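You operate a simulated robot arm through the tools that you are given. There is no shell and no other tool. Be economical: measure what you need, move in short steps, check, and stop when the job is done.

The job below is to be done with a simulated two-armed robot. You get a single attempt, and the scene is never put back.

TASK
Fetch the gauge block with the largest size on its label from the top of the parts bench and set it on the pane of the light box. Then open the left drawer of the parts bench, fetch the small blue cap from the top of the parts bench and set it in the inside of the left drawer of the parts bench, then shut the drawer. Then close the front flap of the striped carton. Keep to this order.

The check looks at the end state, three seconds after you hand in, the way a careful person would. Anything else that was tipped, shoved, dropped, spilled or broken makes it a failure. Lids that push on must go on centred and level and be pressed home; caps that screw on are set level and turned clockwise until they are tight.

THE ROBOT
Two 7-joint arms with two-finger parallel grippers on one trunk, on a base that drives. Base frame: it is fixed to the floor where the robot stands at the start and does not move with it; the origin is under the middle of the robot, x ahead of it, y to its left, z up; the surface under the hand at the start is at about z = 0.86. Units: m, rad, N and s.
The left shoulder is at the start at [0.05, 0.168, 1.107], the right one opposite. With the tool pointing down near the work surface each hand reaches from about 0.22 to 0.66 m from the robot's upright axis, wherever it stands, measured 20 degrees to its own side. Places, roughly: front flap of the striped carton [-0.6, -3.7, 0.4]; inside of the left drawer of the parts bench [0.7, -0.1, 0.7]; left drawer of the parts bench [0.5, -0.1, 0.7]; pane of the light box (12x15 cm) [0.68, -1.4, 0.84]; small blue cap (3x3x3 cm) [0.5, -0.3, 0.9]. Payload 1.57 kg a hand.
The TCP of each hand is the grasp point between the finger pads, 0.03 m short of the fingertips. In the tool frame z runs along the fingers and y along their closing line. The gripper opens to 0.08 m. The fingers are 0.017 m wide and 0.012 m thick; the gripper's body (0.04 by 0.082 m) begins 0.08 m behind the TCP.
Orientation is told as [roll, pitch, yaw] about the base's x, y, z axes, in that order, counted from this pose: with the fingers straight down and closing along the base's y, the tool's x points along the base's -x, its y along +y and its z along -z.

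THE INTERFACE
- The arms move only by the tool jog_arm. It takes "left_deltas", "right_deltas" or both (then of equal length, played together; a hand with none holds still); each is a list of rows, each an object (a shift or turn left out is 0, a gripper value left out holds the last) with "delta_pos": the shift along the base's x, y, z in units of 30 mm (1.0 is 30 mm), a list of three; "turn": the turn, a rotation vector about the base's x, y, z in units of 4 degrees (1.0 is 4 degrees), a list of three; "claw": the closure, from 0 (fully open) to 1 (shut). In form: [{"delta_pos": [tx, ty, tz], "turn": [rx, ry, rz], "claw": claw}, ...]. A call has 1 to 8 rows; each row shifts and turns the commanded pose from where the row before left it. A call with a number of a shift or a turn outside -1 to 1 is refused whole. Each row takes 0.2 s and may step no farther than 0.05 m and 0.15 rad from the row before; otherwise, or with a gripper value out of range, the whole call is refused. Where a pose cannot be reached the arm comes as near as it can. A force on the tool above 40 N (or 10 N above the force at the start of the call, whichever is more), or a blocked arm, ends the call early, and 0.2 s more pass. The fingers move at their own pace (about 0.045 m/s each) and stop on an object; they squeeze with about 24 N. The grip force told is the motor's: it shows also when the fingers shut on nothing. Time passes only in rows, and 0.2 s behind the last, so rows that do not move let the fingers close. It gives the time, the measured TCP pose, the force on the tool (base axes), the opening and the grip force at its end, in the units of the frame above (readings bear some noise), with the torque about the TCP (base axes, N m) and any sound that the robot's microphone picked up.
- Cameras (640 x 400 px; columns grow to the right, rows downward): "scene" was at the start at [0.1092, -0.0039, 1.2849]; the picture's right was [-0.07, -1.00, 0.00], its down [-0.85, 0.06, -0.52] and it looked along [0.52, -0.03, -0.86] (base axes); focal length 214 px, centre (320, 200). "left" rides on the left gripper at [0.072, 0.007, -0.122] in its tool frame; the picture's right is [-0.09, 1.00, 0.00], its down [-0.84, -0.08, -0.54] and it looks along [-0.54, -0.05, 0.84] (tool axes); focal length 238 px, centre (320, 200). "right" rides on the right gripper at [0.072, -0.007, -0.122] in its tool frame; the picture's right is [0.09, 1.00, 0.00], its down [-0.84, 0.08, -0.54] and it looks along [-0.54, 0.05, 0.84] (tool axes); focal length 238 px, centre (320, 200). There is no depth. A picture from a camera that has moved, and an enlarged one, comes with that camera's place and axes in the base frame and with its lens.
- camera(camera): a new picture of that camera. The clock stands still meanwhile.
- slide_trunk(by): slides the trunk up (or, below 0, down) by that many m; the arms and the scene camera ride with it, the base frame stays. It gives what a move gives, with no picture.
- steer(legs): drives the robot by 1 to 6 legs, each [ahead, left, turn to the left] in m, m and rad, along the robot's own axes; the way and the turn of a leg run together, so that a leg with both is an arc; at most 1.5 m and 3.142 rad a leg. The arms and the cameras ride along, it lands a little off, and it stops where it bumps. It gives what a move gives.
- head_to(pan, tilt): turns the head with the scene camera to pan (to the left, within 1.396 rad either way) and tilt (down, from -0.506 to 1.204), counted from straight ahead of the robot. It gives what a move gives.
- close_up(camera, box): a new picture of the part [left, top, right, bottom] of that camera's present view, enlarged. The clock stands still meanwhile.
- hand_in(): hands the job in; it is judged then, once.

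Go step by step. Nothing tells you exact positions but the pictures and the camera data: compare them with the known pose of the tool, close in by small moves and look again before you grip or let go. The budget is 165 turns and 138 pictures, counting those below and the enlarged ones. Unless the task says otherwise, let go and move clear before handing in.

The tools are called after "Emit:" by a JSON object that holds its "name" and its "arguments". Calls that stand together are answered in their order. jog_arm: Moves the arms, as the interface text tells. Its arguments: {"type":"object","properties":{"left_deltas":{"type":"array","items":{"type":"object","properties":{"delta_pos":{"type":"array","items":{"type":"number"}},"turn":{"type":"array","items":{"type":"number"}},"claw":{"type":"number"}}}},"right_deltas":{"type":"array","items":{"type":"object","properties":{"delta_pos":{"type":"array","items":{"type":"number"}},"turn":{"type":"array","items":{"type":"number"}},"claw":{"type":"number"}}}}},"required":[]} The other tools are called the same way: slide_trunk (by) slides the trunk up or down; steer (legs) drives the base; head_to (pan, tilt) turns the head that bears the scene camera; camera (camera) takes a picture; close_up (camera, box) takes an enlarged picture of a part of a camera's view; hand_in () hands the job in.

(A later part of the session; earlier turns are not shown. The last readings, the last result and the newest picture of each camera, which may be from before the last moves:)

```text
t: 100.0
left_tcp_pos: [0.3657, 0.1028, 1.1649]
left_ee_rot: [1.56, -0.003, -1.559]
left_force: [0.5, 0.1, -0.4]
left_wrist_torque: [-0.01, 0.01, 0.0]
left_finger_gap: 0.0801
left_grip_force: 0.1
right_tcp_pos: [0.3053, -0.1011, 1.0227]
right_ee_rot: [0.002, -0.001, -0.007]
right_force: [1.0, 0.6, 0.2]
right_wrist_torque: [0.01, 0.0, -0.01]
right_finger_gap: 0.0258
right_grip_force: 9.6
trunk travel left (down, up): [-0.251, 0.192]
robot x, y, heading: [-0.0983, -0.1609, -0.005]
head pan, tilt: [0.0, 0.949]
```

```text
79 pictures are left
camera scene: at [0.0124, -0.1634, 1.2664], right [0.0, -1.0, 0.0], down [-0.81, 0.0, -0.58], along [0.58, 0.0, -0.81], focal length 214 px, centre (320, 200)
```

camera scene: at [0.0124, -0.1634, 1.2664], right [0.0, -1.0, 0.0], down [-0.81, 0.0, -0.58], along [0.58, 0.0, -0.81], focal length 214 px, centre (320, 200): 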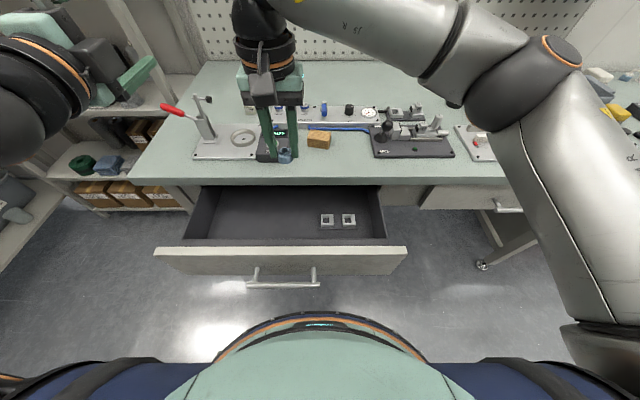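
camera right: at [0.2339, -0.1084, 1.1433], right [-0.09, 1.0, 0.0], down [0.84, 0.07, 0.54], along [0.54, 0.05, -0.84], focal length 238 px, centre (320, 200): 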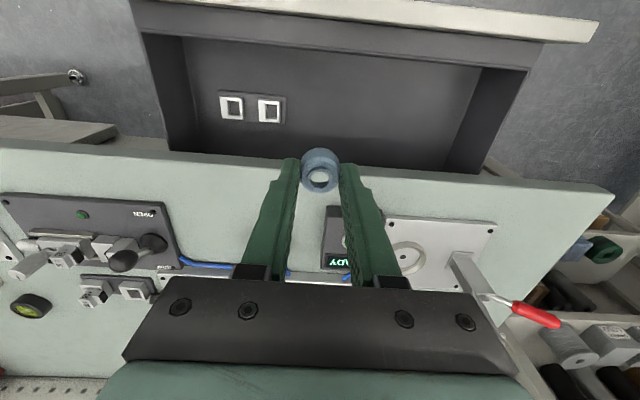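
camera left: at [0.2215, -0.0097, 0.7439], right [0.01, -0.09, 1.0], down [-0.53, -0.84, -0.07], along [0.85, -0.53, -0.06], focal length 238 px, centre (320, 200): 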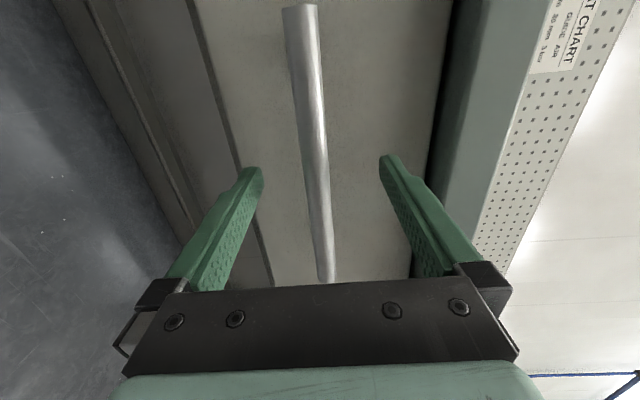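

The hand is above the drawer opening with clear margins to the bench edge and the items. Lowering in.

Emit:
{"name": "jog_arm", "arguments": {"right_deltas": [{"delta_pos": [0, 0, -0.9]}, {"delta_pos": [0, 0, -0.9]}, {"delta_pos": [0, 0, -0.9]}, {"delta_pos": [0, 0, -0.9]}, {"delta_pos": [0, 0, -0.8]}, {"delta_pos": [0, 0, -0.8]}, {"delta_pos": [0, 0, -0.8]}, {"delta_pos": [0, 0, 0]}]}}

Emit:
{"name": "camera", "arguments": {"camera": "right"}}

Emit:
{"name": "camera", "arguments": {"camera": "scene"}}

```text
t: 101.8
left_tcp_pos: [0.3642, 0.1031, 1.1648]
left_ee_rot: [1.559, -0.002, -1.561]
left_force: [-0.5, 0.3, -0.7]
left_wrist_torque: [-0.01, 0.0, -0.01]
left_finger_gap: 0.0799
left_grip_force: 0.0
right_tcp_pos: [0.3044, -0.0997, 0.8409]
right_ee_rot: [0.002, -0.002, -0.007]
right_force: [0.0, -0.6, 0.0]
right_wrist_torque: [0.0, 0.0, 0.01]
right_finger_gap: 0.0259
right_grip_force: 9.9
trunk travel left (down, up): [-0.251, 0.192]
robot x, y, heading: [-0.1021, -0.1648, -0.005]
head pan, tilt: [0.0, 0.949]
```

```text
78 pictures are left
camera right: at [0.2333, -0.1075, 0.9627], right [-0.09, 1.0, 0.0], down [0.84, 0.07, 0.54], along [0.54, 0.05, -0.84], focal length 238 px, centre (320, 200)
```

right: 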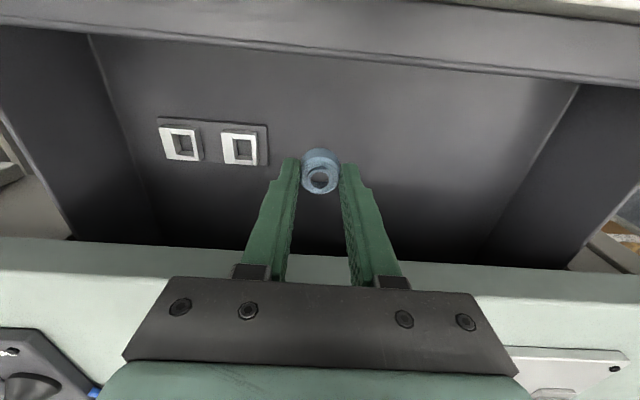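

```text
77 pictures are left
camera scene: at [0.0123, -0.1635, 1.2664], right [0.0, -1.0, 0.0], down [-0.81, 0.0, -0.58], along [0.58, 0.0, -0.81], focal length 214 px, centre (320, 200)
```

scene: 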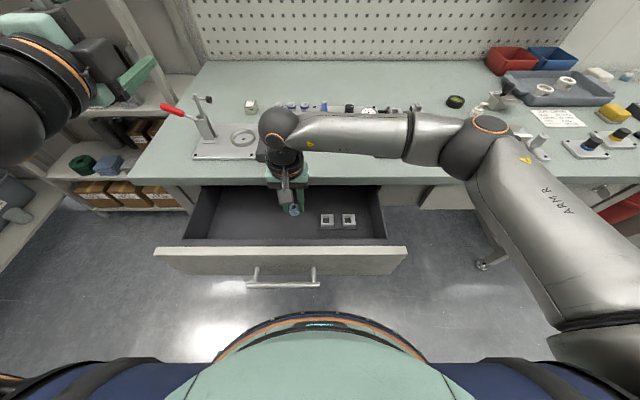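

The forearm stays in front of the bench edge, so I keep lowering in steps.

Emit:
{"name": "jog_arm", "arguments": {"right_deltas": [{"delta_pos": [0, 0, -0.7]}, {"delta_pos": [0, 0, -0.7]}, {"delta_pos": [0, 0, -0.6]}, {"delta_pos": [0, 0, -0.5]}, {"delta_pos": [0, 0, 0]}]}}

Emit:
{"name": "camera", "arguments": {"camera": "right"}}

Emit:
{"name": "close_up", "arguments": {"camera": "scene", "box": [180, 90, 400, 290]}}

```text
t: 103.0
left_tcp_pos: [0.3653, 0.1028, 1.1646]
left_ee_rot: [1.56, -0.002, -1.559]
left_force: [-0.3, 1.1, -0.6]
left_wrist_torque: [-0.01, -0.03, 0.0]
left_finger_gap: 0.0801
left_grip_force: 0.0
right_tcp_pos: [0.3031, -0.0997, 0.7675]
right_ee_rot: [0.002, -0.002, -0.005]
right_force: [0.7, 0.6, 0.3]
right_wrist_torque: [0.0, -0.02, 0.0]
right_finger_gap: 0.0259
right_grip_force: 10.4
trunk travel left (down, up): [-0.251, 0.192]
robot x, y, heading: [-0.1008, -0.1606, -0.001]
head pan, tilt: [0.0, 0.949]
```

```text
76 pictures are left
camera right: at [0.2333, -0.1071, 0.8883], right [-0.09, 1.0, 0.0], down [0.84, 0.07, 0.54], along [0.54, 0.05, -0.84], focal length 238 px, centre (320, 200)
```

right: 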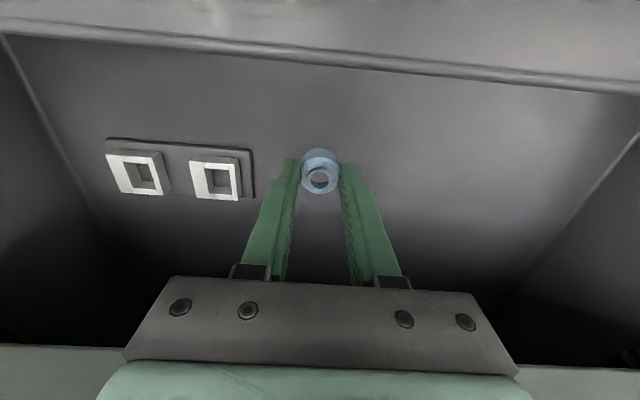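

```text
2.00 times, centred on (290, 190) of scene
camera zoom: at [0.0123, -0.1635, 1.2664], right [0.0, -1.0, 0.0], down [-0.81, 0.0, -0.58], along [0.58, 0.0, -0.81], focal length 429 px, centre (380, 220)
```

zoom: 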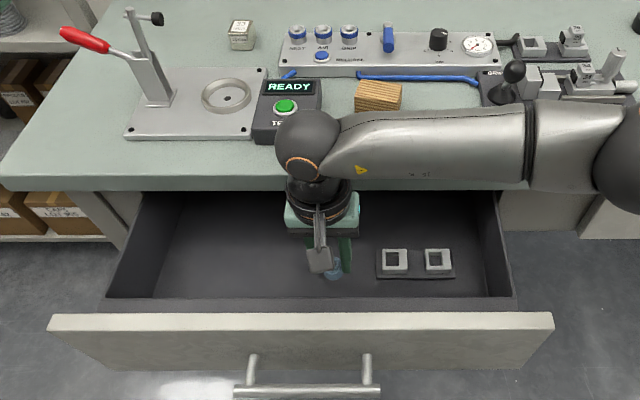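

Drawer floor estimated near z 0.685; the cap bottom is about 4 cm above. Lowering in small steps.

Emit:
{"name": "jog_arm", "arguments": {"right_deltas": [{"delta_pos": [0, 0, -0.3]}, {"delta_pos": [0, 0, -0.3]}, {"delta_pos": [0, 0, -0.3]}, {"delta_pos": [0, 0, -0.2]}, {"delta_pos": [0, 0, 0]}]}}

Emit:
{"name": "jog_arm", "arguments": {"right_deltas": [{"delta_pos": [0, 0, -0.1]}, {"delta_pos": [0, 0, 0]}]}}

Emit:
{"name": "camera", "arguments": {"camera": "right"}}

```text
t: 104.2
left_tcp_pos: [0.3655, 0.1024, 1.164]
left_ee_rot: [1.559, -0.004, -1.56]
left_force: [0.2, -0.2, 0.1]
left_wrist_torque: [-0.01, 0.01, -0.02]
left_finger_gap: 0.0801
left_grip_force: 0.0
right_tcp_pos: [0.3047, -0.1003, 0.7346]
right_ee_rot: [0.001, 0.0, -0.006]
right_force: [0.6, 0.7, 0.6]
right_wrist_torque: [0.02, 0.01, -0.04]
right_finger_gap: 0.0261
right_grip_force: 10.2
trunk travel left (down, up): [-0.251, 0.192]
robot x, y, heading: [-0.1065, -0.1647, -0.009]
head pan, tilt: [0.0, 0.949]
```

```text
t: 104.8
left_tcp_pos: [0.3642, 0.1026, 1.1648]
left_ee_rot: [1.556, -0.003, -1.562]
left_force: [-0.2, 0.1, -0.1]
left_wrist_torque: [-0.01, -0.02, -0.04]
left_finger_gap: 0.08
left_grip_force: 0.1
right_tcp_pos: [0.3046, -0.1001, 0.7306]
right_ee_rot: [0.003, -0.001, -0.004]
right_force: [0.2, -0.1, 0.2]
right_wrist_torque: [-0.02, 0.01, 0.04]
right_finger_gap: 0.0262
right_grip_force: 9.8
trunk travel left (down, up): [-0.251, 0.192]
robot x, y, heading: [-0.1011, -0.1646, -0.004]
head pan, tilt: [0.0, 0.949]
```

```text
74 pictures are left
camera right: at [0.2335, -0.1075, 0.8528], right [-0.09, 1.0, 0.0], down [0.84, 0.07, 0.54], along [0.54, 0.05, -0.84], focal length 238 px, centre (320, 200)
```

right: 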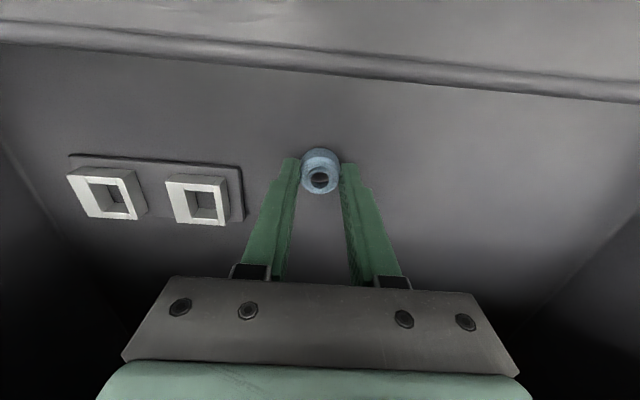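

Emit:
{"name": "jog_arm", "arguments": {"right_deltas": [{"delta_pos": [0, 0, -0.08]}, {"delta_pos": [0, 0, 0]}]}}

Emit:
{"name": "jog_arm", "arguments": {"right_deltas": [{"delta_pos": [0, 0, -0.08]}, {"delta_pos": [0, 0, 0]}]}}

Emit:
{"name": "jog_arm", "arguments": {"right_deltas": [{"delta_pos": [0, 0, -0.08]}, {"delta_pos": [0, 0, 0]}]}}

```text
t: 105.4
left_tcp_pos: [0.3662, 0.1027, 1.1654]
left_ee_rot: [1.557, -0.004, -1.561]
left_force: [-0.2, 1.1, 0.4]
left_wrist_torque: [0.0, 0.0, -0.05]
left_finger_gap: 0.0801
left_grip_force: 0.0
right_tcp_pos: [0.304, -0.1011, 0.7296]
right_ee_rot: [0.002, -0.002, -0.003]
right_force: [-0.2, 1.2, -0.7]
right_wrist_torque: [0.0, 0.0, 0.0]
right_finger_gap: 0.0259
right_grip_force: 9.4
trunk travel left (down, up): [-0.251, 0.192]
robot x, y, heading: [-0.1051, -0.164, -0.002]
head pan, tilt: [0.0, 0.949]
```

```text
t: 106.0
left_tcp_pos: [0.3657, 0.1037, 1.1646]
left_ee_rot: [1.558, -0.003, -1.561]
left_force: [-0.6, -0.1, 0.1]
left_wrist_torque: [-0.01, -0.01, 0.01]
left_finger_gap: 0.0797
left_grip_force: 0.0
right_tcp_pos: [0.3044, -0.1004, 0.7277]
right_ee_rot: [0.0, -0.003, -0.007]
right_force: [0.8, -0.3, 2.0]
right_wrist_torque: [0.0, -0.01, 0.0]
right_finger_gap: 0.0261
right_grip_force: 10.4
trunk travel left (down, up): [-0.251, 0.192]
robot x, y, heading: [-0.0987, -0.1608, -0.005]
head pan, tilt: [0.0, 0.949]
```

```text
t: 106.6
left_tcp_pos: [0.3656, 0.104, 1.165]
left_ee_rot: [1.558, -0.003, -1.562]
left_force: [0.3, -0.1, 0.1]
left_wrist_torque: [0.02, 0.01, 0.01]
left_finger_gap: 0.08
left_grip_force: 0.0
right_tcp_pos: [0.306, -0.1002, 0.725]
right_ee_rot: [0.004, -0.004, -0.005]
right_force: [0.4, 1.1, 8.4]
right_wrist_torque: [-0.01, -0.01, -0.01]
right_finger_gap: 0.0263
right_grip_force: 10.0
trunk travel left (down, up): [-0.251, 0.192]
robot x, y, heading: [-0.1045, -0.1611, -0.002]
head pan, tilt: [0.0, 0.949]
```

Contact at z 0.725 (8 N). Releasing and rising straight up.

Emit:
{"name": "jog_arm", "arguments": {"right_deltas": [{"delta_pos": [0, 0, 0.07], "claw": 0.6}, {"claw": 0.35}, {"claw": 0.35}, {"delta_pos": [0, 0, 0.4]}, {"delta_pos": [0, 0, 0.8]}, {"delta_pos": [0, 0, 0.9]}, {"delta_pos": [0, 0, 0.9]}, {"delta_pos": [0, 0, 0.9]}]}}

Emit:
{"name": "camera", "arguments": {"camera": "right"}}

```text
t: 108.4
left_tcp_pos: [0.3647, 0.1029, 1.1634]
left_ee_rot: [1.559, -0.003, -1.562]
left_force: [0.0, 1.4, -0.9]
left_wrist_torque: [0.04, 0.01, -0.02]
left_finger_gap: 0.0802
left_grip_force: 0.1
right_tcp_pos: [0.3046, -0.1011, 0.8437]
right_ee_rot: [0.002, -0.002, -0.005]
right_force: [0.1, -0.2, 0.5]
right_wrist_torque: [0.01, 0.03, 0.0]
right_finger_gap: 0.052
right_grip_force: 0.1
trunk travel left (down, up): [-0.251, 0.192]
robot x, y, heading: [-0.1038, -0.1638, -0.004]
head pan, tilt: [0.0, 0.949]
```

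```text
73 pictures are left
camera right: at [0.2333, -0.1072, 0.9643], right [-0.09, 1.0, 0.0], down [0.84, 0.07, 0.54], along [0.54, 0.05, -0.84], focal length 238 px, centre (320, 200)
```

right: 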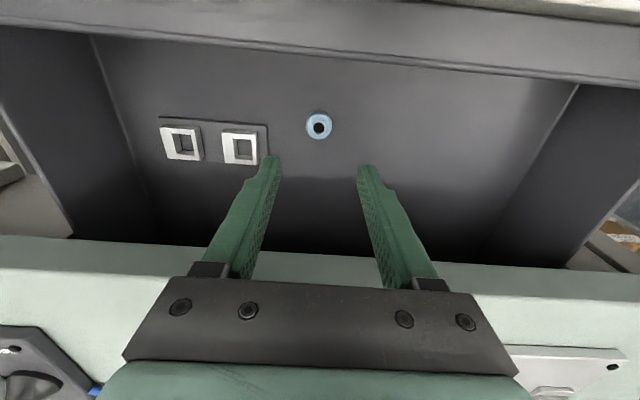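

The cap stands in the drawer. Next I back out, close the right fingers, and come down in front of the handle bar to push it shut.

Emit:
{"name": "jog_arm", "arguments": {"right_deltas": [{"delta_pos": [0, 0, 1]}, {"delta_pos": [0, 0, 1]}, {"delta_pos": [0, 0, 1]}, {"delta_pos": [0, 0, 1], "claw": 1}, {"delta_pos": [0, 0, 0.5]}, {"delta_pos": [0, 0.3, 0]}, {"delta_pos": [0, 0.35, 0]}]}}

Emit:
{"name": "steer", "arguments": {"legs": [[-0.27, 0, 0]]}}

Emit:
{"name": "jog_arm", "arguments": {"right_deltas": [{"delta_pos": [0, 0, -0.9]}, {"delta_pos": [0, 0, -0.9]}, {"delta_pos": [0, 0, -0.9]}, {"delta_pos": [0, 0, -0.9]}, {"delta_pos": [0, 0, -0.9]}, {"delta_pos": [0, 0, -0.9]}, {"delta_pos": [0, 0, -0.9]}, {"delta_pos": [0, 0, 0]}]}}

Emit:
{"name": "camera", "arguments": {"camera": "scene"}}

```text
t: 110.0
left_tcp_pos: [0.3658, 0.103, 1.1649]
left_ee_rot: [1.558, -0.003, -1.56]
left_force: [-0.5, -0.5, 0.3]
left_wrist_torque: [-0.01, 0.01, 0.02]
left_finger_gap: 0.0803
left_grip_force: 0.1
right_tcp_pos: [0.3058, -0.0807, 0.9782]
right_ee_rot: [0.003, -0.003, -0.006]
right_force: [-1.4, -0.5, 1.5]
right_wrist_torque: [0.0, 0.02, 0.06]
right_finger_gap: 0.0
right_grip_force: 20.4
trunk travel left (down, up): [-0.251, 0.192]
robot x, y, heading: [-0.097, -0.1651, -0.008]
head pan, tilt: [0.0, 0.949]
```

```text
t: 112.0
left_tcp_pos: [0.088, 0.1033, 1.1646]
left_ee_rot: [1.557, -0.004, -1.561]
left_force: [0.4, 0.6, -0.2]
left_wrist_torque: [0.01, 0.01, -0.02]
left_finger_gap: 0.0802
left_grip_force: 0.2
right_tcp_pos: [0.0271, -0.0806, 0.9787]
right_ee_rot: [0.002, -0.001, -0.007]
right_force: [0.3, 0.0, 0.1]
right_wrist_torque: [0.02, 0.06, 0.05]
right_finger_gap: 0.0
right_grip_force: 21.2
trunk travel left (down, up): [-0.251, 0.192]
robot x, y, heading: [-0.3797, -0.1614, -0.006]
head pan, tilt: [0.0, 0.949]
```

```text
t: 113.8
left_tcp_pos: [0.0885, 0.1037, 1.1637]
left_ee_rot: [1.559, -0.004, -1.56]
left_force: [-0.5, 0.2, 0.1]
left_wrist_torque: [-0.02, 0.0, -0.02]
left_finger_gap: 0.0802
left_grip_force: 0.1
right_tcp_pos: [0.0273, -0.0818, 0.7901]
right_ee_rot: [0.003, 0.0, -0.008]
right_force: [0.3, 0.4, 0.1]
right_wrist_torque: [-0.01, 0.01, -0.03]
right_finger_gap: 0.0
right_grip_force: 21.1
trunk travel left (down, up): [-0.251, 0.192]
robot x, y, heading: [-0.3754, -0.1624, -0.006]
head pan, tilt: [0.0, 0.949]
```

```text
72 pictures are left
camera scene: at [-0.2649, -0.1624, 1.2664], right [0.0, -1.0, 0.0], down [-0.81, 0.0, -0.58], along [0.58, 0.0, -0.81], focal length 214 px, centre (320, 200)
```

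scene: 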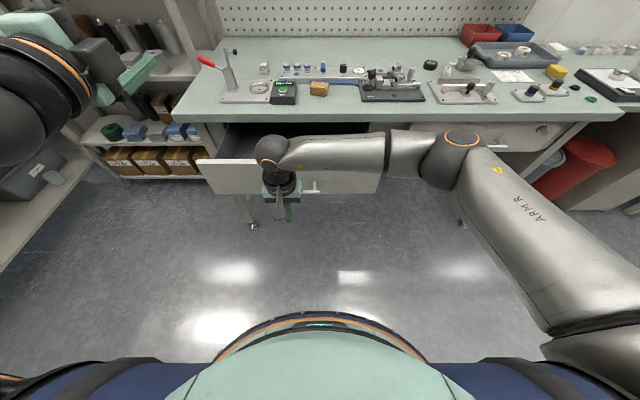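

Emit:
{"name": "jog_arm", "arguments": {"right_deltas": [{"delta_pos": [0, 0, -0.8]}, {"delta_pos": [0, 0, -0.7]}, {"delta_pos": [0, 0, 0]}]}}

Emit:
{"name": "steer", "arguments": {"legs": [[0.2, 0, 0]]}}

Emit:
{"name": "camera", "arguments": {"camera": "scene"}}

Emit:
{"name": "camera", "arguments": {"camera": "right"}}

```text
t: 114.5
left_tcp_pos: [0.0879, 0.1036, 1.1645]
left_ee_rot: [1.559, -0.003, -1.559]
left_force: [0.4, -0.3, -0.4]
left_wrist_torque: [-0.01, -0.02, -0.04]
left_finger_gap: 0.08
left_grip_force: 0.1
right_tcp_pos: [0.0287, -0.0803, 0.7448]
right_ee_rot: [0.003, -0.002, -0.007]
right_force: [-0.4, 0.3, -0.4]
right_wrist_torque: [-0.02, 0.02, 0.02]
right_finger_gap: 0.0001
right_grip_force: 20.8
trunk travel left (down, up): [-0.251, 0.192]
robot x, y, heading: [-0.3796, -0.1622, -0.005]
head pan, tilt: [0.0, 0.949]
```

```text
t: 116.1
left_tcp_pos: [0.2849, 0.1037, 1.1637]
left_ee_rot: [1.557, -0.004, -1.56]
left_force: [-0.1, 0.5, 0.5]
left_wrist_torque: [0.01, 0.0, -0.04]
left_finger_gap: 0.08
left_grip_force: 0.0
right_tcp_pos: [0.2239, -0.0814, 0.7452]
right_ee_rot: [0.002, -0.002, -0.003]
right_force: [0.2, -0.2, 0.3]
right_wrist_torque: [-0.01, 0.04, -0.02]
right_finger_gap: 0.0001
right_grip_force: 21.5
trunk travel left (down, up): [-0.251, 0.192]
robot x, y, heading: [-0.1854, -0.1654, -0.002]
head pan, tilt: [0.0, 0.949]
```

```text
71 pictures are left
camera scene: at [-0.0684, -0.163, 1.2663], right [0.0, -1.0, 0.0], down [-0.81, 0.0, -0.58], along [0.58, 0.0, -0.81], focal length 214 px, centre (320, 200)
```

scene: 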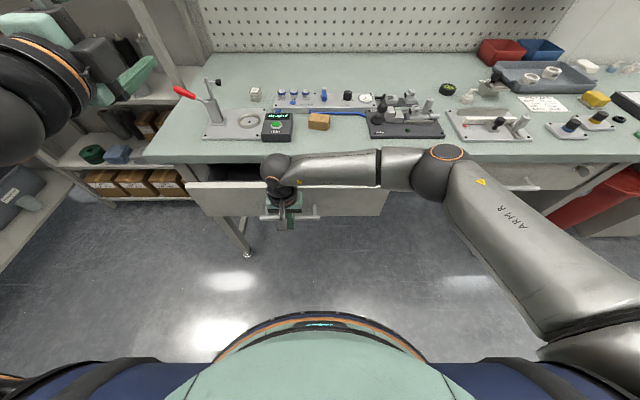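

```text
70 pictures are left
camera right: at [0.1535, -0.0877, 0.8663], right [-0.09, 1.0, 0.0], down [0.84, 0.07, 0.54], along [0.54, 0.05, -0.84], focal length 238 px, centre (320, 200)
```

right: 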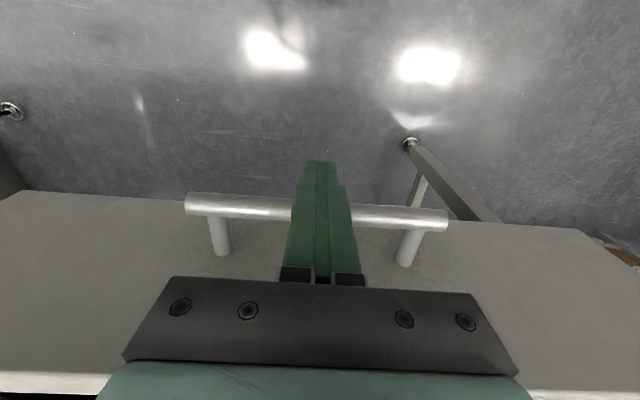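

The bar push works. Continuing to close.

Emit:
{"name": "steer", "arguments": {"legs": [[0.105, 0, 0]]}}

Emit:
{"name": "camera", "arguments": {"camera": "scene"}}

Emit:
{"name": "camera", "arguments": {"camera": "right"}}

```text
t: 117.3
left_tcp_pos: [0.3849, 0.104, 1.1651]
left_ee_rot: [1.558, -0.003, -1.556]
left_force: [0.0, 0.7, 0.5]
left_wrist_torque: [-0.01, 0.02, 0.0]
left_finger_gap: 0.0797
left_grip_force: 0.0
right_tcp_pos: [0.3263, -0.0804, 0.7454]
right_ee_rot: [0.001, -0.001, -0.005]
right_force: [-0.1, 0.4, -0.6]
right_wrist_torque: [0.01, 0.02, 0.01]
right_finger_gap: 0.0
right_grip_force: 21.1
trunk travel left (down, up): [-0.251, 0.192]
robot x, y, heading: [-0.0828, -0.1656, -0.005]
head pan, tilt: [0.0, 0.949]
```

```text
69 pictures are left
camera scene: at [0.0335, -0.1631, 1.2663], right [0.0, -1.0, 0.0], down [-0.81, 0.0, -0.58], along [0.58, 0.0, -0.81], focal length 214 px, centre (320, 200)
```

scene: 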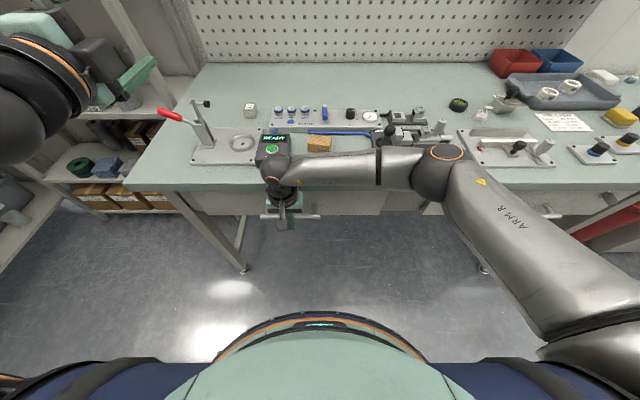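

```text
68 pictures are left
camera right: at [0.2554, -0.0876, 0.8662], right [-0.09, 1.0, 0.0], down [0.84, 0.07, 0.54], along [0.54, 0.05, -0.84], focal length 238 px, centre (320, 200)
```

right: 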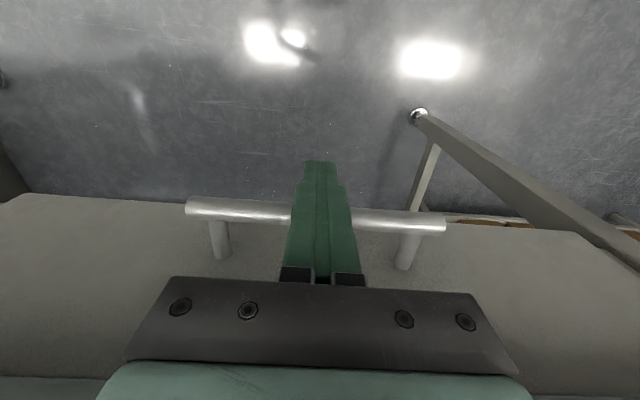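

Nearly shut; the last centimetre or so with small arm pushes, watching the force.

Emit:
{"name": "jog_arm", "arguments": {"right_deltas": [{"delta_pos": [0.2, 0, 0]}, {"delta_pos": [0.1, 0, 0]}, {"delta_pos": [0, 0, 0]}]}}

Emit:
{"name": "jog_arm", "arguments": {"right_deltas": [{"delta_pos": [0.1, 0, 0]}, {"delta_pos": [0, 0, 0]}]}}

```text
t: 118.1
left_tcp_pos: [0.3831, 0.1034, 1.1658]
left_ee_rot: [1.561, -0.004, -1.557]
left_force: [0.1, 0.2, 0.2]
left_wrist_torque: [0.0, 0.0, 0.0]
left_finger_gap: 0.0802
left_grip_force: 0.0
right_tcp_pos: [0.3329, -0.0812, 0.7455]
right_ee_rot: [-0.001, 0.003, -0.001]
right_force: [-21.6, -8.0, 1.1]
right_wrist_torque: [0.79, -2.23, -0.14]
right_finger_gap: 0.0001
right_grip_force: 20.7
trunk travel left (down, up): [-0.251, 0.192]
robot x, y, heading: [-0.0797, -0.1614, 0.001]
head pan, tilt: [0.0, 0.949]
```

```text
t: 118.6
left_tcp_pos: [0.384, 0.1041, 1.165]
left_ee_rot: [1.558, -0.004, -1.559]
left_force: [0.8, 0.0, 0.4]
left_wrist_torque: [-0.01, 0.04, 0.0]
left_finger_gap: 0.0801
left_grip_force: 0.1
right_tcp_pos: [0.3307, -0.0795, 0.7451]
right_ee_rot: [0.0, 0.007, 0.003]
right_force: [-8.0, -2.1, 1.8]
right_wrist_torque: [0.11, -1.06, -0.22]
right_finger_gap: 0.0
right_grip_force: 21.2
trunk travel left (down, up): [-0.251, 0.192]
robot x, y, heading: [-0.0813, -0.1619, -0.002]
head pan, tilt: [0.0, 0.949]
stopped in row 2 (right hand): the force on the tool passed its limit at 42 N (the readings are from after the stop); the commanded pose is now the measured one
```

The torque shows contact about 10 cm above the fingertips: the gripper body touched the bench edge, not the drawer stop. I back off and tilt the fingers forward to push from lower.

Emit:
{"name": "jog_arm", "arguments": {"right_deltas": [{"delta_pos": [-0.8, 0, 0]}, {"delta_pos": [-0.8, 0, 0]}, {"delta_pos": [-0.8, 0, 0], "turn": [0, -1, 0]}, {"turn": [0, -1, 0]}, {"turn": [0, -1, 0]}, {"turn": [0, -1, 0]}, {"turn": [0, -1, 0]}, {"turn": [0, -1, 0]}]}}

Emit:
{"name": "camera", "arguments": {"camera": "right"}}

Emit:
{"name": "camera", "arguments": {"camera": "scene"}}

```text
t: 120.4
left_tcp_pos: [0.3849, 0.1048, 1.165]
left_ee_rot: [1.558, -0.004, -1.558]
left_force: [0.2, -0.1, 0.2]
left_wrist_torque: [0.02, -0.03, 0.03]
left_finger_gap: 0.0804
left_grip_force: 0.1
right_tcp_pos: [0.2609, -0.08, 0.7442]
right_ee_rot: [-0.001, -0.412, -0.001]
right_force: [0.3, 0.7, 0.4]
right_wrist_torque: [0.0, -0.01, 0.02]
right_finger_gap: 0.0001
right_grip_force: 21.1
trunk travel left (down, up): [-0.251, 0.192]
robot x, y, heading: [-0.0827, -0.1674, -0.0]
head pan, tilt: [0.0, 0.949]
```

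```text
67 pictures are left
camera right: at [0.1476, -0.0877, 0.8259], right [-0.08, 1.0, -0.04], down [0.55, 0.08, 0.83], along [0.83, 0.05, -0.55], focal length 238 px, centre (320, 200)
```

right: 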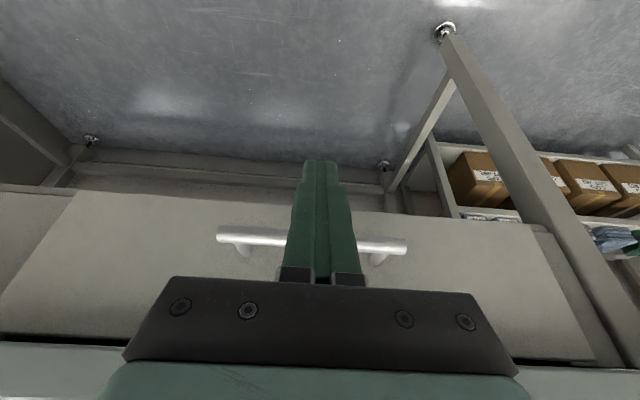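

```text
66 pictures are left
camera scene: at [0.0326, -0.1632, 1.2664], right [0.0, -1.0, 0.0], down [-0.81, 0.0, -0.58], along [0.58, 0.0, -0.81], focal length 214 px, centre (320, 200)
```

scene: 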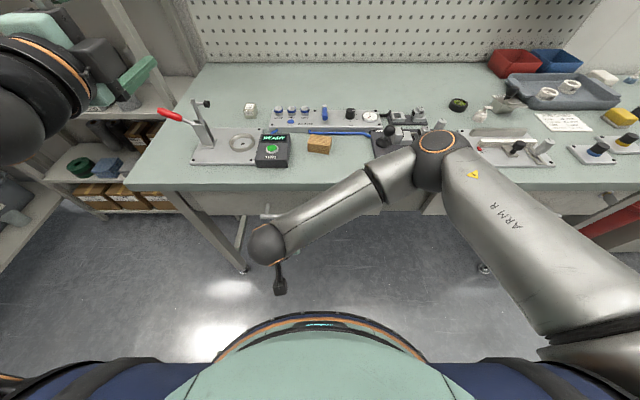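

Emit:
{"name": "jog_arm", "arguments": {"right_deltas": [{"delta_pos": [0.7, 0, 0]}, {"delta_pos": [0.6, 0, 0]}, {"delta_pos": [0.5, 0, 0]}, {"delta_pos": [0.2, 0, 0]}, {"delta_pos": [0, 0, 0]}]}}

Emit:
{"name": "jog_arm", "arguments": {"right_deltas": [{"delta_pos": [0.2, 0, 0]}, {"delta_pos": [0, 0, 0]}]}}

Emit:
{"name": "jog_arm", "arguments": {"right_deltas": [{"delta_pos": [0.2, 0, 0]}, {"delta_pos": [0, 0, 0]}]}}

Emit:
{"name": "camera", "arguments": {"camera": "right"}}

```text
t: 121.6
left_tcp_pos: [0.3849, 0.1037, 1.1646]
left_ee_rot: [1.559, -0.002, -1.556]
left_force: [-0.8, -0.4, 0.1]
left_wrist_torque: [0.0, -0.02, 0.02]
left_finger_gap: 0.08
left_grip_force: 0.2
right_tcp_pos: [0.3206, -0.0804, 0.7435]
right_ee_rot: [-0.002, -0.412, 0.0]
right_force: [1.0, 0.0, 0.0]
right_wrist_torque: [0.01, -0.02, -0.03]
right_finger_gap: 0.0
right_grip_force: 21.4
trunk travel left (down, up): [-0.251, 0.192]
robot x, y, heading: [-0.0831, -0.1648, 0.003]
head pan, tilt: [0.0, 0.949]
```

```text
t: 122.2
left_tcp_pos: [0.3847, 0.104, 1.1648]
left_ee_rot: [1.558, -0.003, -1.557]
left_force: [-0.1, 0.3, 0.4]
left_wrist_torque: [0.0, 0.02, 0.01]
left_finger_gap: 0.0797
left_grip_force: 0.1
right_tcp_pos: [0.325, -0.0806, 0.7443]
right_ee_rot: [0.0, -0.412, 0.0]
right_force: [0.1, -0.4, -0.8]
right_wrist_torque: [0.01, 0.03, -0.01]
right_finger_gap: 0.0
right_grip_force: 21.2
trunk travel left (down, up): [-0.251, 0.192]
robot x, y, heading: [-0.0798, -0.16, -0.001]
head pan, tilt: [0.0, 0.949]
```

```text
t: 122.8
left_tcp_pos: [0.3845, 0.1044, 1.1643]
left_ee_rot: [1.558, -0.003, -1.557]
left_force: [0.3, -0.2, 0.1]
left_wrist_torque: [0.02, -0.05, -0.01]
left_finger_gap: 0.08
left_grip_force: 0.1
right_tcp_pos: [0.3305, -0.08, 0.7429]
right_ee_rot: [0.0, -0.41, 0.002]
right_force: [-5.3, 0.0, -0.3]
right_wrist_torque: [0.06, 0.07, 0.03]
right_finger_gap: 0.0
right_grip_force: 21.5
trunk travel left (down, up): [-0.251, 0.192]
robot x, y, heading: [-0.0772, -0.1649, 0.002]
head pan, tilt: [0.0, 0.949]
```

```text
65 pictures are left
camera right: at [0.2179, -0.0878, 0.8259], right [-0.09, 1.0, -0.04], down [0.55, 0.08, 0.83], along [0.83, 0.05, -0.56], focal length 238 px, centre (320, 200)
```

right: 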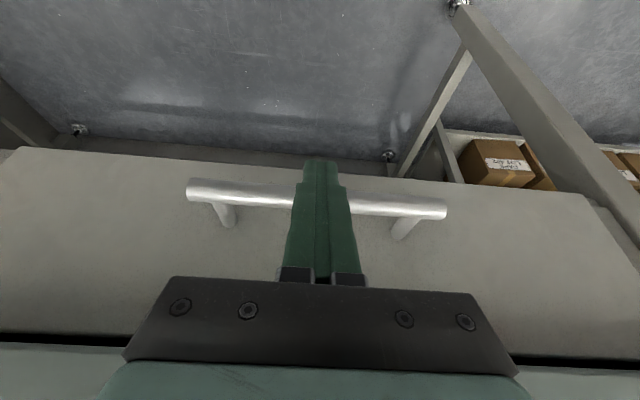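

Contact with the bar (5 N, no lever arm). Keep pushing gently until a firm stop.

Emit:
{"name": "jog_arm", "arguments": {"right_deltas": [{"delta_pos": [0.15, 0, 0]}, {"delta_pos": [0, 0, 0]}]}}

Emit:
{"name": "jog_arm", "arguments": {"right_deltas": [{"delta_pos": [0.15, 0, 0]}, {"delta_pos": [0, 0, 0]}]}}

Emit:
{"name": "jog_arm", "arguments": {"right_deltas": [{"delta_pos": [0.15, 0, 0]}, {"delta_pos": [0, 0, 0]}]}}

```text
t: 123.4
left_tcp_pos: [0.3839, 0.103, 1.1661]
left_ee_rot: [1.562, -0.004, -1.557]
left_force: [-0.5, 0.5, -0.1]
left_wrist_torque: [-0.01, 0.0, 0.03]
left_finger_gap: 0.0798
left_grip_force: 0.1
right_tcp_pos: [0.3318, -0.0816, 0.743]
right_ee_rot: [0.002, -0.402, 0.004]
right_force: [-25.3, -1.6, -2.3]
right_wrist_torque: [0.01, 0.3, -0.02]
right_finger_gap: 0.0004
right_grip_force: 21.6
trunk travel left (down, up): [-0.251, 0.192]
robot x, y, heading: [-0.0834, -0.1624, -0.003]
head pan, tilt: [0.0, 0.949]
```

```text
t: 124.0
left_tcp_pos: [0.3828, 0.1038, 1.1645]
left_ee_rot: [1.56, -0.004, -1.557]
left_force: [-0.2, 0.2, 0.2]
left_wrist_torque: [0.0, 0.0, 0.04]
left_finger_gap: 0.0804
left_grip_force: 0.1
right_tcp_pos: [0.3324, -0.0804, 0.7419]
right_ee_rot: [-0.001, -0.392, 0.007]
right_force: [-39.5, -3.5, -1.4]
right_wrist_torque: [-0.03, 0.37, -0.06]
right_finger_gap: 0.0
right_grip_force: 21.4
trunk travel left (down, up): [-0.251, 0.192]
robot x, y, heading: [-0.0825, -0.1622, -0.004]
head pan, tilt: [0.0, 0.949]
```

```text
t: 124.6
left_tcp_pos: [0.3854, 0.1044, 1.1643]
left_ee_rot: [1.557, -0.007, -1.557]
left_force: [0.0, 0.2, -0.2]
left_wrist_torque: [-0.01, -0.03, 0.02]
left_finger_gap: 0.0801
left_grip_force: 0.0
right_tcp_pos: [0.3334, -0.0791, 0.7379]
right_ee_rot: [-0.002, -0.378, 0.008]
right_force: [-3.3, 0.7, -1.4]
right_wrist_torque: [0.03, 0.01, -0.01]
right_finger_gap: 0.0
right_grip_force: 21.4
trunk travel left (down, up): [-0.251, 0.192]
robot x, y, heading: [-0.0816, -0.1603, -0.007]
head pan, tilt: [0.0, 0.949]
stopped in row 2 (right hand): the force on the tool passed its limit at 50 N (the readings are from after the stop); the commanded pose is now the measured one
```

The drawer hit a firm stop at 40–50 N at bar height, so it is home. Backing off, raising the right hand, driving back and checking.

Emit:
{"name": "jog_arm", "arguments": {"right_deltas": [{"delta_pos": [-1, 0, 0]}, {"delta_pos": [-1, 0, 0]}, {"delta_pos": [-0.5, 0, 0.5]}, {"delta_pos": [0, 0, 1]}, {"delta_pos": [0, 0, 1], "turn": [0, 1, 0]}, {"delta_pos": [0, 0, 1], "turn": [0, 1, 0]}, {"delta_pos": [0, 0, 1], "turn": [0, 1, 0]}, {"delta_pos": [0, 0, 1], "turn": [0, 1, 0]}]}}

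Emit:
{"name": "steer", "arguments": {"legs": [[-0.35, 0, 0]]}}

Emit:
{"name": "head_to", "arguments": {"pan": 0, "tilt": 0.7}}

Emit:
{"name": "camera", "arguments": {"camera": "scene"}}

```text
t: 126.4
left_tcp_pos: [0.3846, 0.1038, 1.1639]
left_ee_rot: [1.558, -0.002, -1.558]
left_force: [-0.7, -0.4, 0.2]
left_wrist_torque: [0.03, 0.01, 0.02]
left_finger_gap: 0.0802
left_grip_force: 0.1
right_tcp_pos: [0.2593, -0.0794, 0.9049]
right_ee_rot: [0.0, -0.1, 0.01]
right_force: [0.6, -0.6, 0.7]
right_wrist_torque: [0.01, 0.03, -0.02]
right_finger_gap: 0.0
right_grip_force: 21.7
trunk travel left (down, up): [-0.251, 0.192]
robot x, y, heading: [-0.0858, -0.1656, -0.002]
head pan, tilt: [0.0, 0.949]
```

```text
t: 128.7
left_tcp_pos: [0.0335, 0.1056, 1.1646]
left_ee_rot: [1.558, -0.004, -1.556]
left_force: [-0.8, 0.5, -0.3]
left_wrist_torque: [0.01, 0.01, 0.0]
left_finger_gap: 0.0802
left_grip_force: 0.0
right_tcp_pos: [-0.0931, -0.0792, 0.9053]
right_ee_rot: [-0.001, -0.103, 0.009]
right_force: [-0.6, -1.0, 0.1]
right_wrist_torque: [0.01, -0.04, 0.0]
right_finger_gap: 0.0002
right_grip_force: 21.7
trunk travel left (down, up): [-0.251, 0.192]
robot x, y, heading: [-0.4359, -0.1631, 0.001]
head pan, tilt: [0.0, 0.949]
```

```text
t: 129.5
left_tcp_pos: [0.0317, 0.1053, 1.1637]
left_ee_rot: [1.556, -0.005, -1.557]
left_force: [0.2, 0.5, 0.6]
left_wrist_torque: [0.0, 0.02, 0.03]
left_finger_gap: 0.08
left_grip_force: 0.0
right_tcp_pos: [-0.0927, -0.0777, 0.9042]
right_ee_rot: [-0.001, -0.103, 0.011]
right_force: [-0.5, -0.4, -0.4]
right_wrist_torque: [0.02, -0.02, 0.01]
right_finger_gap: 0.0001
right_grip_force: 21.1
trunk travel left (down, up): [-0.251, 0.192]
robot x, y, heading: [-0.4315, -0.161, 0.003]
head pan, tilt: [0.0, 0.7]
```

```text
64 pictures are left
camera scene: at [-0.307, -0.1627, 1.2861], right [0.0, -1.0, 0.0], down [-0.64, 0.0, -0.76], along [0.76, 0.0, -0.64], focal length 214 px, centre (320, 200)
```

scene: 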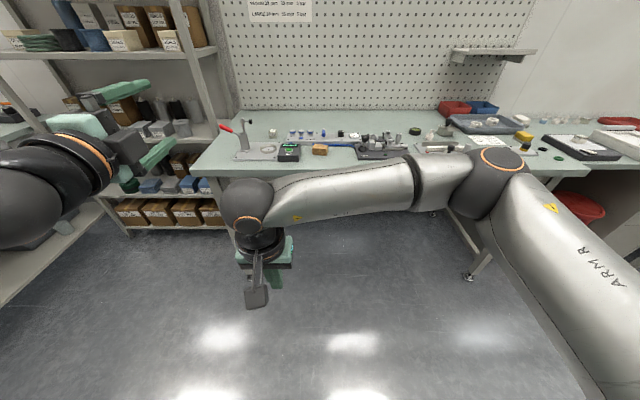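

The right arm hides the drawer from here; I'll recheck on the way. Turning right to face the carton side of the room.

Emit:
{"name": "steer", "arguments": {"legs": [[0, 0, -1.571]]}}

Emit:
{"name": "head_to", "arguments": {"pan": 0, "tilt": 0.35}}

Emit:
{"name": "camera", "arguments": {"camera": "scene"}}

Emit:
{"name": "head_to", "arguments": {"pan": 1.2, "tilt": 0.7}}

Emit:
{"name": "camera", "arguments": {"camera": "scene"}}

```text
t: 133.7
left_tcp_pos: [-0.1765, -0.6348, 1.1648]
left_ee_rot: [1.559, -0.003, 3.135]
left_force: [-0.5, 0.1, 0.1]
left_wrist_torque: [0.02, 0.0, -0.01]
left_finger_gap: 0.08
left_grip_force: 0.1
right_tcp_pos: [-0.3541, -0.5056, 0.9039]
right_ee_rot: [0.001, -0.102, -1.581]
right_force: [0.6, 0.8, 0.0]
right_wrist_torque: [0.0, 0.0, 0.02]
right_finger_gap: 0.0
right_grip_force: 21.0
trunk travel left (down, up): [-0.251, 0.192]
robot x, y, heading: [-0.4303, -0.1623, -1.593]
head pan, tilt: [0.0, 0.7]
```

```text
t: 134.6
left_tcp_pos: [-0.1744, -0.6345, 1.1644]
left_ee_rot: [1.558, -0.006, 3.138]
left_force: [-0.2, -0.7, -0.6]
left_wrist_torque: [-0.01, -0.01, 0.01]
left_finger_gap: 0.0802
left_grip_force: 0.0
right_tcp_pos: [-0.3554, -0.5056, 0.9046]
right_ee_rot: [0.0, -0.104, -1.583]
right_force: [0.3, 1.0, -0.5]
right_wrist_torque: [0.02, 0.03, 0.02]
right_finger_gap: 0.0
right_grip_force: 21.1
trunk travel left (down, up): [-0.251, 0.192]
robot x, y, heading: [-0.4349, -0.1631, -1.591]
head pan, tilt: [0.0, 0.351]
```

```text
63 pictures are left
camera scene: at [-0.4346, -0.2959, 1.3175], right [-1.0, 0.02, 0.0], down [0.01, 0.34, -0.94], along [-0.02, -0.94, -0.34], focal length 214 px, centre (320, 200)
```

scene: 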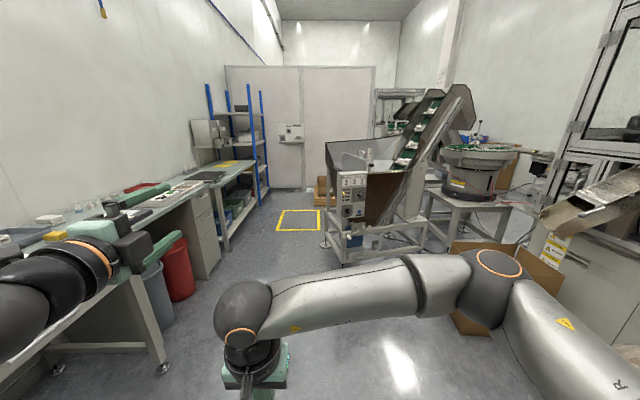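

```text
t: 136.0
left_tcp_pos: [-0.1758, -0.6343, 1.1641]
left_ee_rot: [1.558, -0.004, 3.137]
left_force: [-0.2, -0.4, 0.2]
left_wrist_torque: [-0.03, -0.01, -0.05]
left_finger_gap: 0.0801
left_grip_force: 0.1
right_tcp_pos: [-0.3552, -0.5059, 0.9033]
right_ee_rot: [0.001, -0.103, -1.582]
right_force: [-0.2, 0.4, -0.4]
right_wrist_torque: [-0.03, 0.05, 0.01]
right_finger_gap: 0.0
right_grip_force: 21.6
trunk travel left (down, up): [-0.251, 0.192]
robot x, y, heading: [-0.4322, -0.1621, -1.593]
head pan, tilt: [1.201, 0.7]
```

```text
62 pictures are left
camera scene: at [-0.3542, -0.2351, 1.2862], right [-0.38, -0.92, 0.0], down [-0.6, 0.25, -0.77], along [0.71, -0.29, -0.64], focal length 214 px, centre (320, 200)
```

scene: 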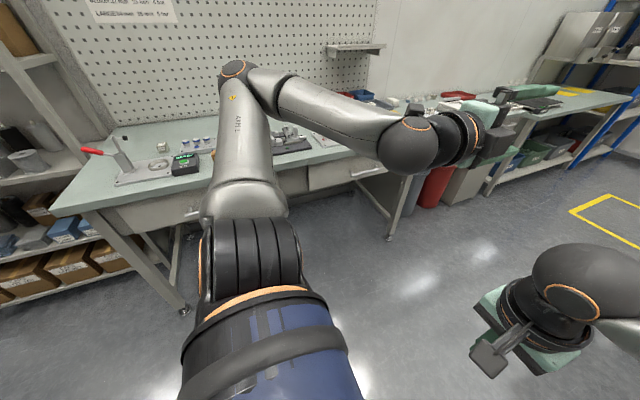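

The drawer front looks flush. I'll strafe to the corridor between bench and hopper machine and advance toward the carton.

Emit:
{"name": "close_up", "arguments": {"camera": "scene", "box": [40, 150, 220, 260]}}

Emit:
{"name": "steer", "arguments": {"legs": [[0, 0.35, 0.022], [1.3, 0, 0]]}}

Emit:
{"name": "head_to", "arguments": {"pan": -0.2, "tilt": 0.45}}

Emit:
{"name": "camera", "arguments": {"camera": "scene"}}

```text
3.56 times, centred on (130, 205) of scene
camera zoom: at [-0.3542, -0.2351, 1.2862], right [-0.38, -0.92, 0.0], down [-0.6, 0.25, -0.77], along [0.71, -0.29, -0.64], focal length 763 px, centre (996, 182)
```

zoom: 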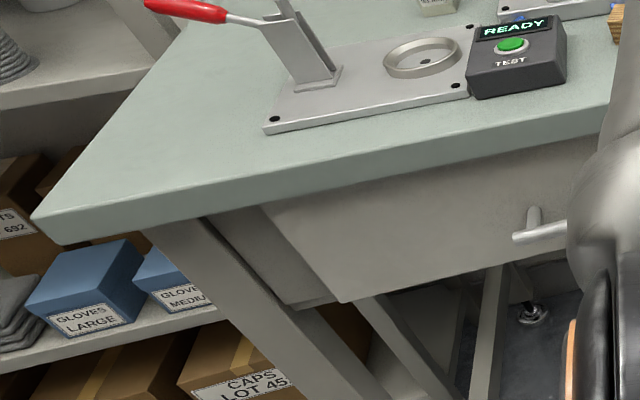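

```text
t: 145.7
left_tcp_pos: [0.1798, -1.9146, 1.1634]
left_ee_rot: [1.557, -0.004, -3.132]
left_force: [0.6, -0.7, 0.5]
left_wrist_torque: [0.01, -0.01, 0.04]
left_finger_gap: 0.0799
left_grip_force: 0.1
right_tcp_pos: [-0.0027, -1.7879, 0.9041]
right_ee_rot: [0.002, -0.102, -1.565]
right_force: [-0.1, 1.4, 0.0]
right_wrist_torque: [0.02, -0.01, 0.01]
right_finger_gap: 0.0
right_grip_force: 20.8
trunk travel left (down, up): [-0.251, 0.192]
robot x, y, heading: [-0.0878, -1.4434, -1.574]
head pan, tilt: [1.201, 0.7]
```

```text
t: 147.2
left_tcp_pos: [0.18, -1.9133, 1.1642]
left_ee_rot: [1.557, -0.004, -3.133]
left_force: [0.4, 0.4, 0.3]
left_wrist_torque: [-0.02, -0.01, -0.01]
left_finger_gap: 0.0799
left_grip_force: 0.0
right_tcp_pos: [-0.0017, -1.7879, 0.9048]
right_ee_rot: [0.0, -0.101, -1.565]
right_force: [0.5, -0.4, -0.9]
right_wrist_torque: [-0.01, -0.01, 0.02]
right_finger_gap: 0.0
right_grip_force: 21.7
trunk travel left (down, up): [-0.251, 0.192]
robot x, y, heading: [-0.0873, -1.4479, -1.573]
head pan, tilt: [-0.201, 0.45]
```

```text
60 pictures are left
camera scene: at [-0.1031, -1.5761, 1.3083], right [-0.98, 0.2, 0.0], down [0.09, 0.43, -0.9], along [-0.18, -0.88, -0.44], focal length 214 px, centre (320, 200)
```

scene: 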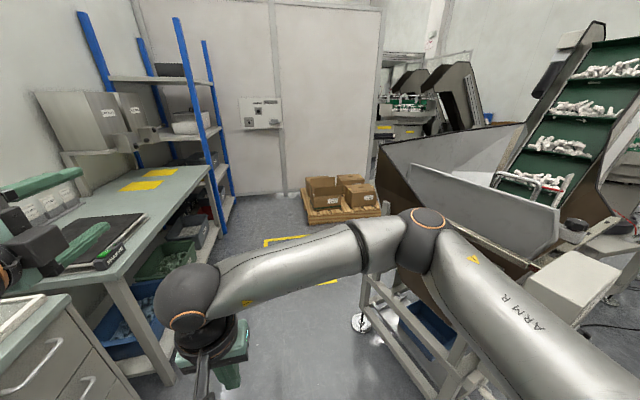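

Emit:
{"name": "close_up", "arguments": {"camera": "scene", "box": [290, 160, 400, 235]}}

```text
5.33 times, centred on (345, 198) of scene
camera zoom: at [-0.1031, -1.5761, 1.3083], right [-0.98, 0.2, 0.0], down [0.09, 0.43, -0.9], along [-0.18, -0.88, -0.44], focal length 1144 px, centre (187, 213)
```

zoom: 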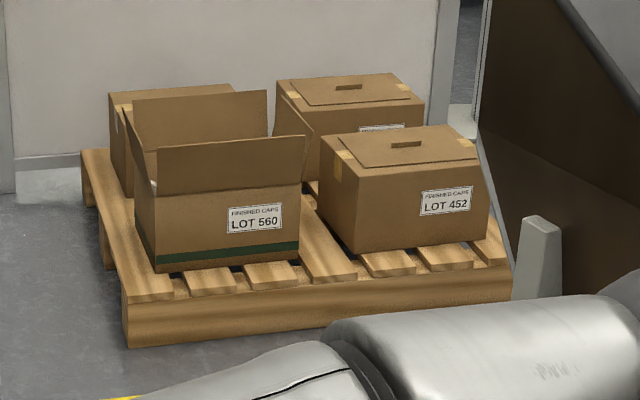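

The striped carton is the open LOT 560 one, front flap standing up near (-0.63, -3.70, 0.30–0.41). Before moving through the corridor I check my left side.

Emit:
{"name": "head_to", "arguments": {"pan": 0.9, "tilt": 0.5}}

Emit:
{"name": "camera", "arguments": {"camera": "scene"}}

```text
t: 148.5
left_tcp_pos: [0.1786, -1.9147, 1.1656]
left_ee_rot: [1.559, -0.004, -3.134]
left_force: [-0.2, 0.8, -0.7]
left_wrist_torque: [0.02, 0.0, -0.01]
left_finger_gap: 0.0802
left_grip_force: 0.1
right_tcp_pos: [-0.0027, -1.7893, 0.9046]
right_ee_rot: [-0.001, -0.102, -1.566]
right_force: [-0.4, -0.1, 0.4]
right_wrist_torque: [-0.01, 0.01, -0.04]
right_finger_gap: 0.0002
right_grip_force: 21.2
trunk travel left (down, up): [-0.251, 0.192]
robot x, y, heading: [-0.0838, -1.4466, -1.579]
head pan, tilt: [0.901, 0.499]
```

```text
58 pictures are left
camera scene: at [-0.0134, -1.5431, 1.3039], right [-0.63, -0.78, 0.0], down [-0.37, 0.3, -0.88], along [0.68, -0.55, -0.48], focal length 214 px, centre (320, 200)
```

scene: 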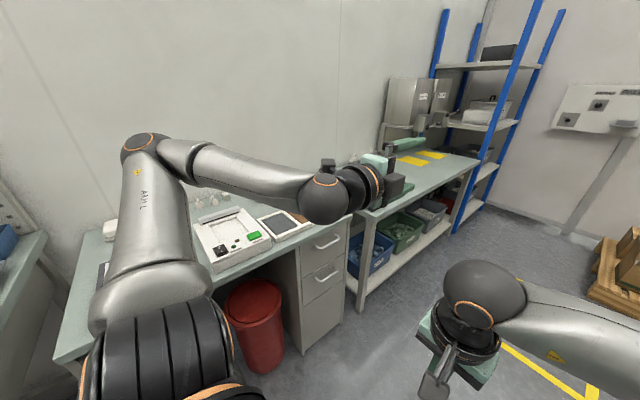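

Clear on the left. Strafing a bit left, then advancing past the hopper.

Emit:
{"name": "steer", "arguments": {"legs": [[0, 0.12, 0], [1.3, 0, 0]]}}

Emit:
{"name": "head_to", "arguments": {"pan": -0.6, "tilt": 0.6}}

Emit:
{"name": "camera", "arguments": {"camera": "scene"}}

```text
t: 156.4
left_tcp_pos: [0.2894, -3.2243, 1.1646]
left_ee_rot: [1.556, -0.003, -3.134]
left_force: [0.6, -0.4, -1.1]
left_wrist_torque: [0.04, 0.0, -0.02]
left_finger_gap: 0.08
left_grip_force: 0.0
right_tcp_pos: [0.1081, -3.0975, 0.9044]
right_ee_rot: [0.001, -0.103, -1.567]
right_force: [-0.2, 0.3, 0.3]
right_wrist_torque: [0.02, 0.02, 0.02]
right_finger_gap: 0.0
right_grip_force: 21.7
trunk travel left (down, up): [-0.251, 0.192]
robot x, y, heading: [0.0272, -2.7543, -1.579]
head pan, tilt: [0.901, 0.499]
```

```text
t: 158.0
left_tcp_pos: [0.2902, -3.2238, 1.1651]
left_ee_rot: [1.557, -0.006, -3.134]
left_force: [0.2, -1.0, -0.3]
left_wrist_torque: [-0.02, 0.01, 0.01]
left_finger_gap: 0.08
left_grip_force: 0.1
right_tcp_pos: [0.1085, -3.0976, 0.9051]
right_ee_rot: [0.0, -0.105, -1.566]
right_force: [-0.6, -0.1, 0.5]
right_wrist_torque: [-0.01, -0.01, 0.0]
right_finger_gap: 0.0
right_grip_force: 21.4
trunk travel left (down, up): [-0.251, 0.192]
robot x, y, heading: [0.0303, -2.7541, -1.579]
head pan, tilt: [-0.6, 0.6]
```

```text
57 pictures are left
camera scene: at [-0.0233, -2.8684, 1.2948], right [-0.82, 0.57, 0.0], down [0.32, 0.46, -0.83], along [-0.47, -0.68, -0.56], focal length 214 px, centre (320, 200)
```

scene: 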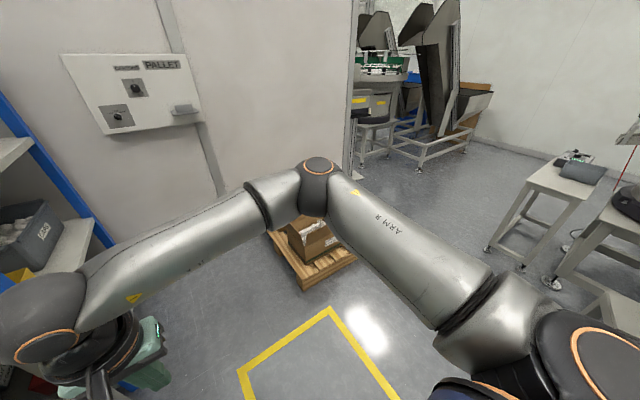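

Past the hopper now. Advance a bit more, strafe right in front of the carton.

Emit:
{"name": "steer", "arguments": {"legs": [[0.25, 0, 0.01], [0, -0.53, 0]]}}

Emit:
{"name": "head_to", "arguments": {"pan": 0, "tilt": 0.9}}

Emit:
{"name": "camera", "arguments": {"camera": "scene"}}

```text
t: 164.6
left_tcp_pos: [-0.2369, -3.4752, 1.1643]
left_ee_rot: [1.559, -0.004, -3.128]
left_force: [0.3, -0.1, 0.4]
left_wrist_torque: [-0.03, -0.02, -0.03]
left_finger_gap: 0.0801
left_grip_force: 0.0
right_tcp_pos: [-0.4197, -3.3496, 0.903]
right_ee_rot: [0.0, -0.103, -1.56]
right_force: [0.0, 0.5, 1.0]
right_wrist_torque: [0.02, -0.01, -0.01]
right_finger_gap: 0.0
right_grip_force: 21.8
trunk travel left (down, up): [-0.251, 0.192]
robot x, y, heading: [-0.5055, -3.0107, -1.573]
head pan, tilt: [-0.6, 0.6]
```

```text
t: 165.6
left_tcp_pos: [-0.2375, -3.4742, 1.1645]
left_ee_rot: [1.559, -0.005, -3.128]
left_force: [0.5, -0.4, -0.1]
left_wrist_torque: [-0.02, -0.01, 0.01]
left_finger_gap: 0.0799
left_grip_force: 0.2
right_tcp_pos: [-0.419, -3.3499, 0.9043]
right_ee_rot: [-0.001, -0.101, -1.561]
right_force: [-0.2, -0.4, -0.2]
right_wrist_torque: [0.01, -0.03, -0.02]
right_finger_gap: 0.0002
right_grip_force: 21.1
trunk travel left (down, up): [-0.251, 0.192]
robot x, y, heading: [-0.5038, -3.0101, -1.569]
head pan, tilt: [0.0, 0.901]
```

```text
56 pictures are left
camera scene: at [-0.5036, -3.1239, 1.27], right [-1.0, 0.0, 0.0], down [0.0, 0.78, -0.62], along [0.0, -0.62, -0.78], focal length 214 px, centre (320, 200)
```

scene: 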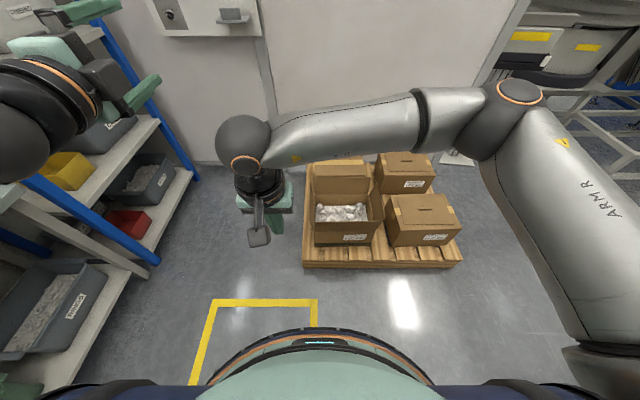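

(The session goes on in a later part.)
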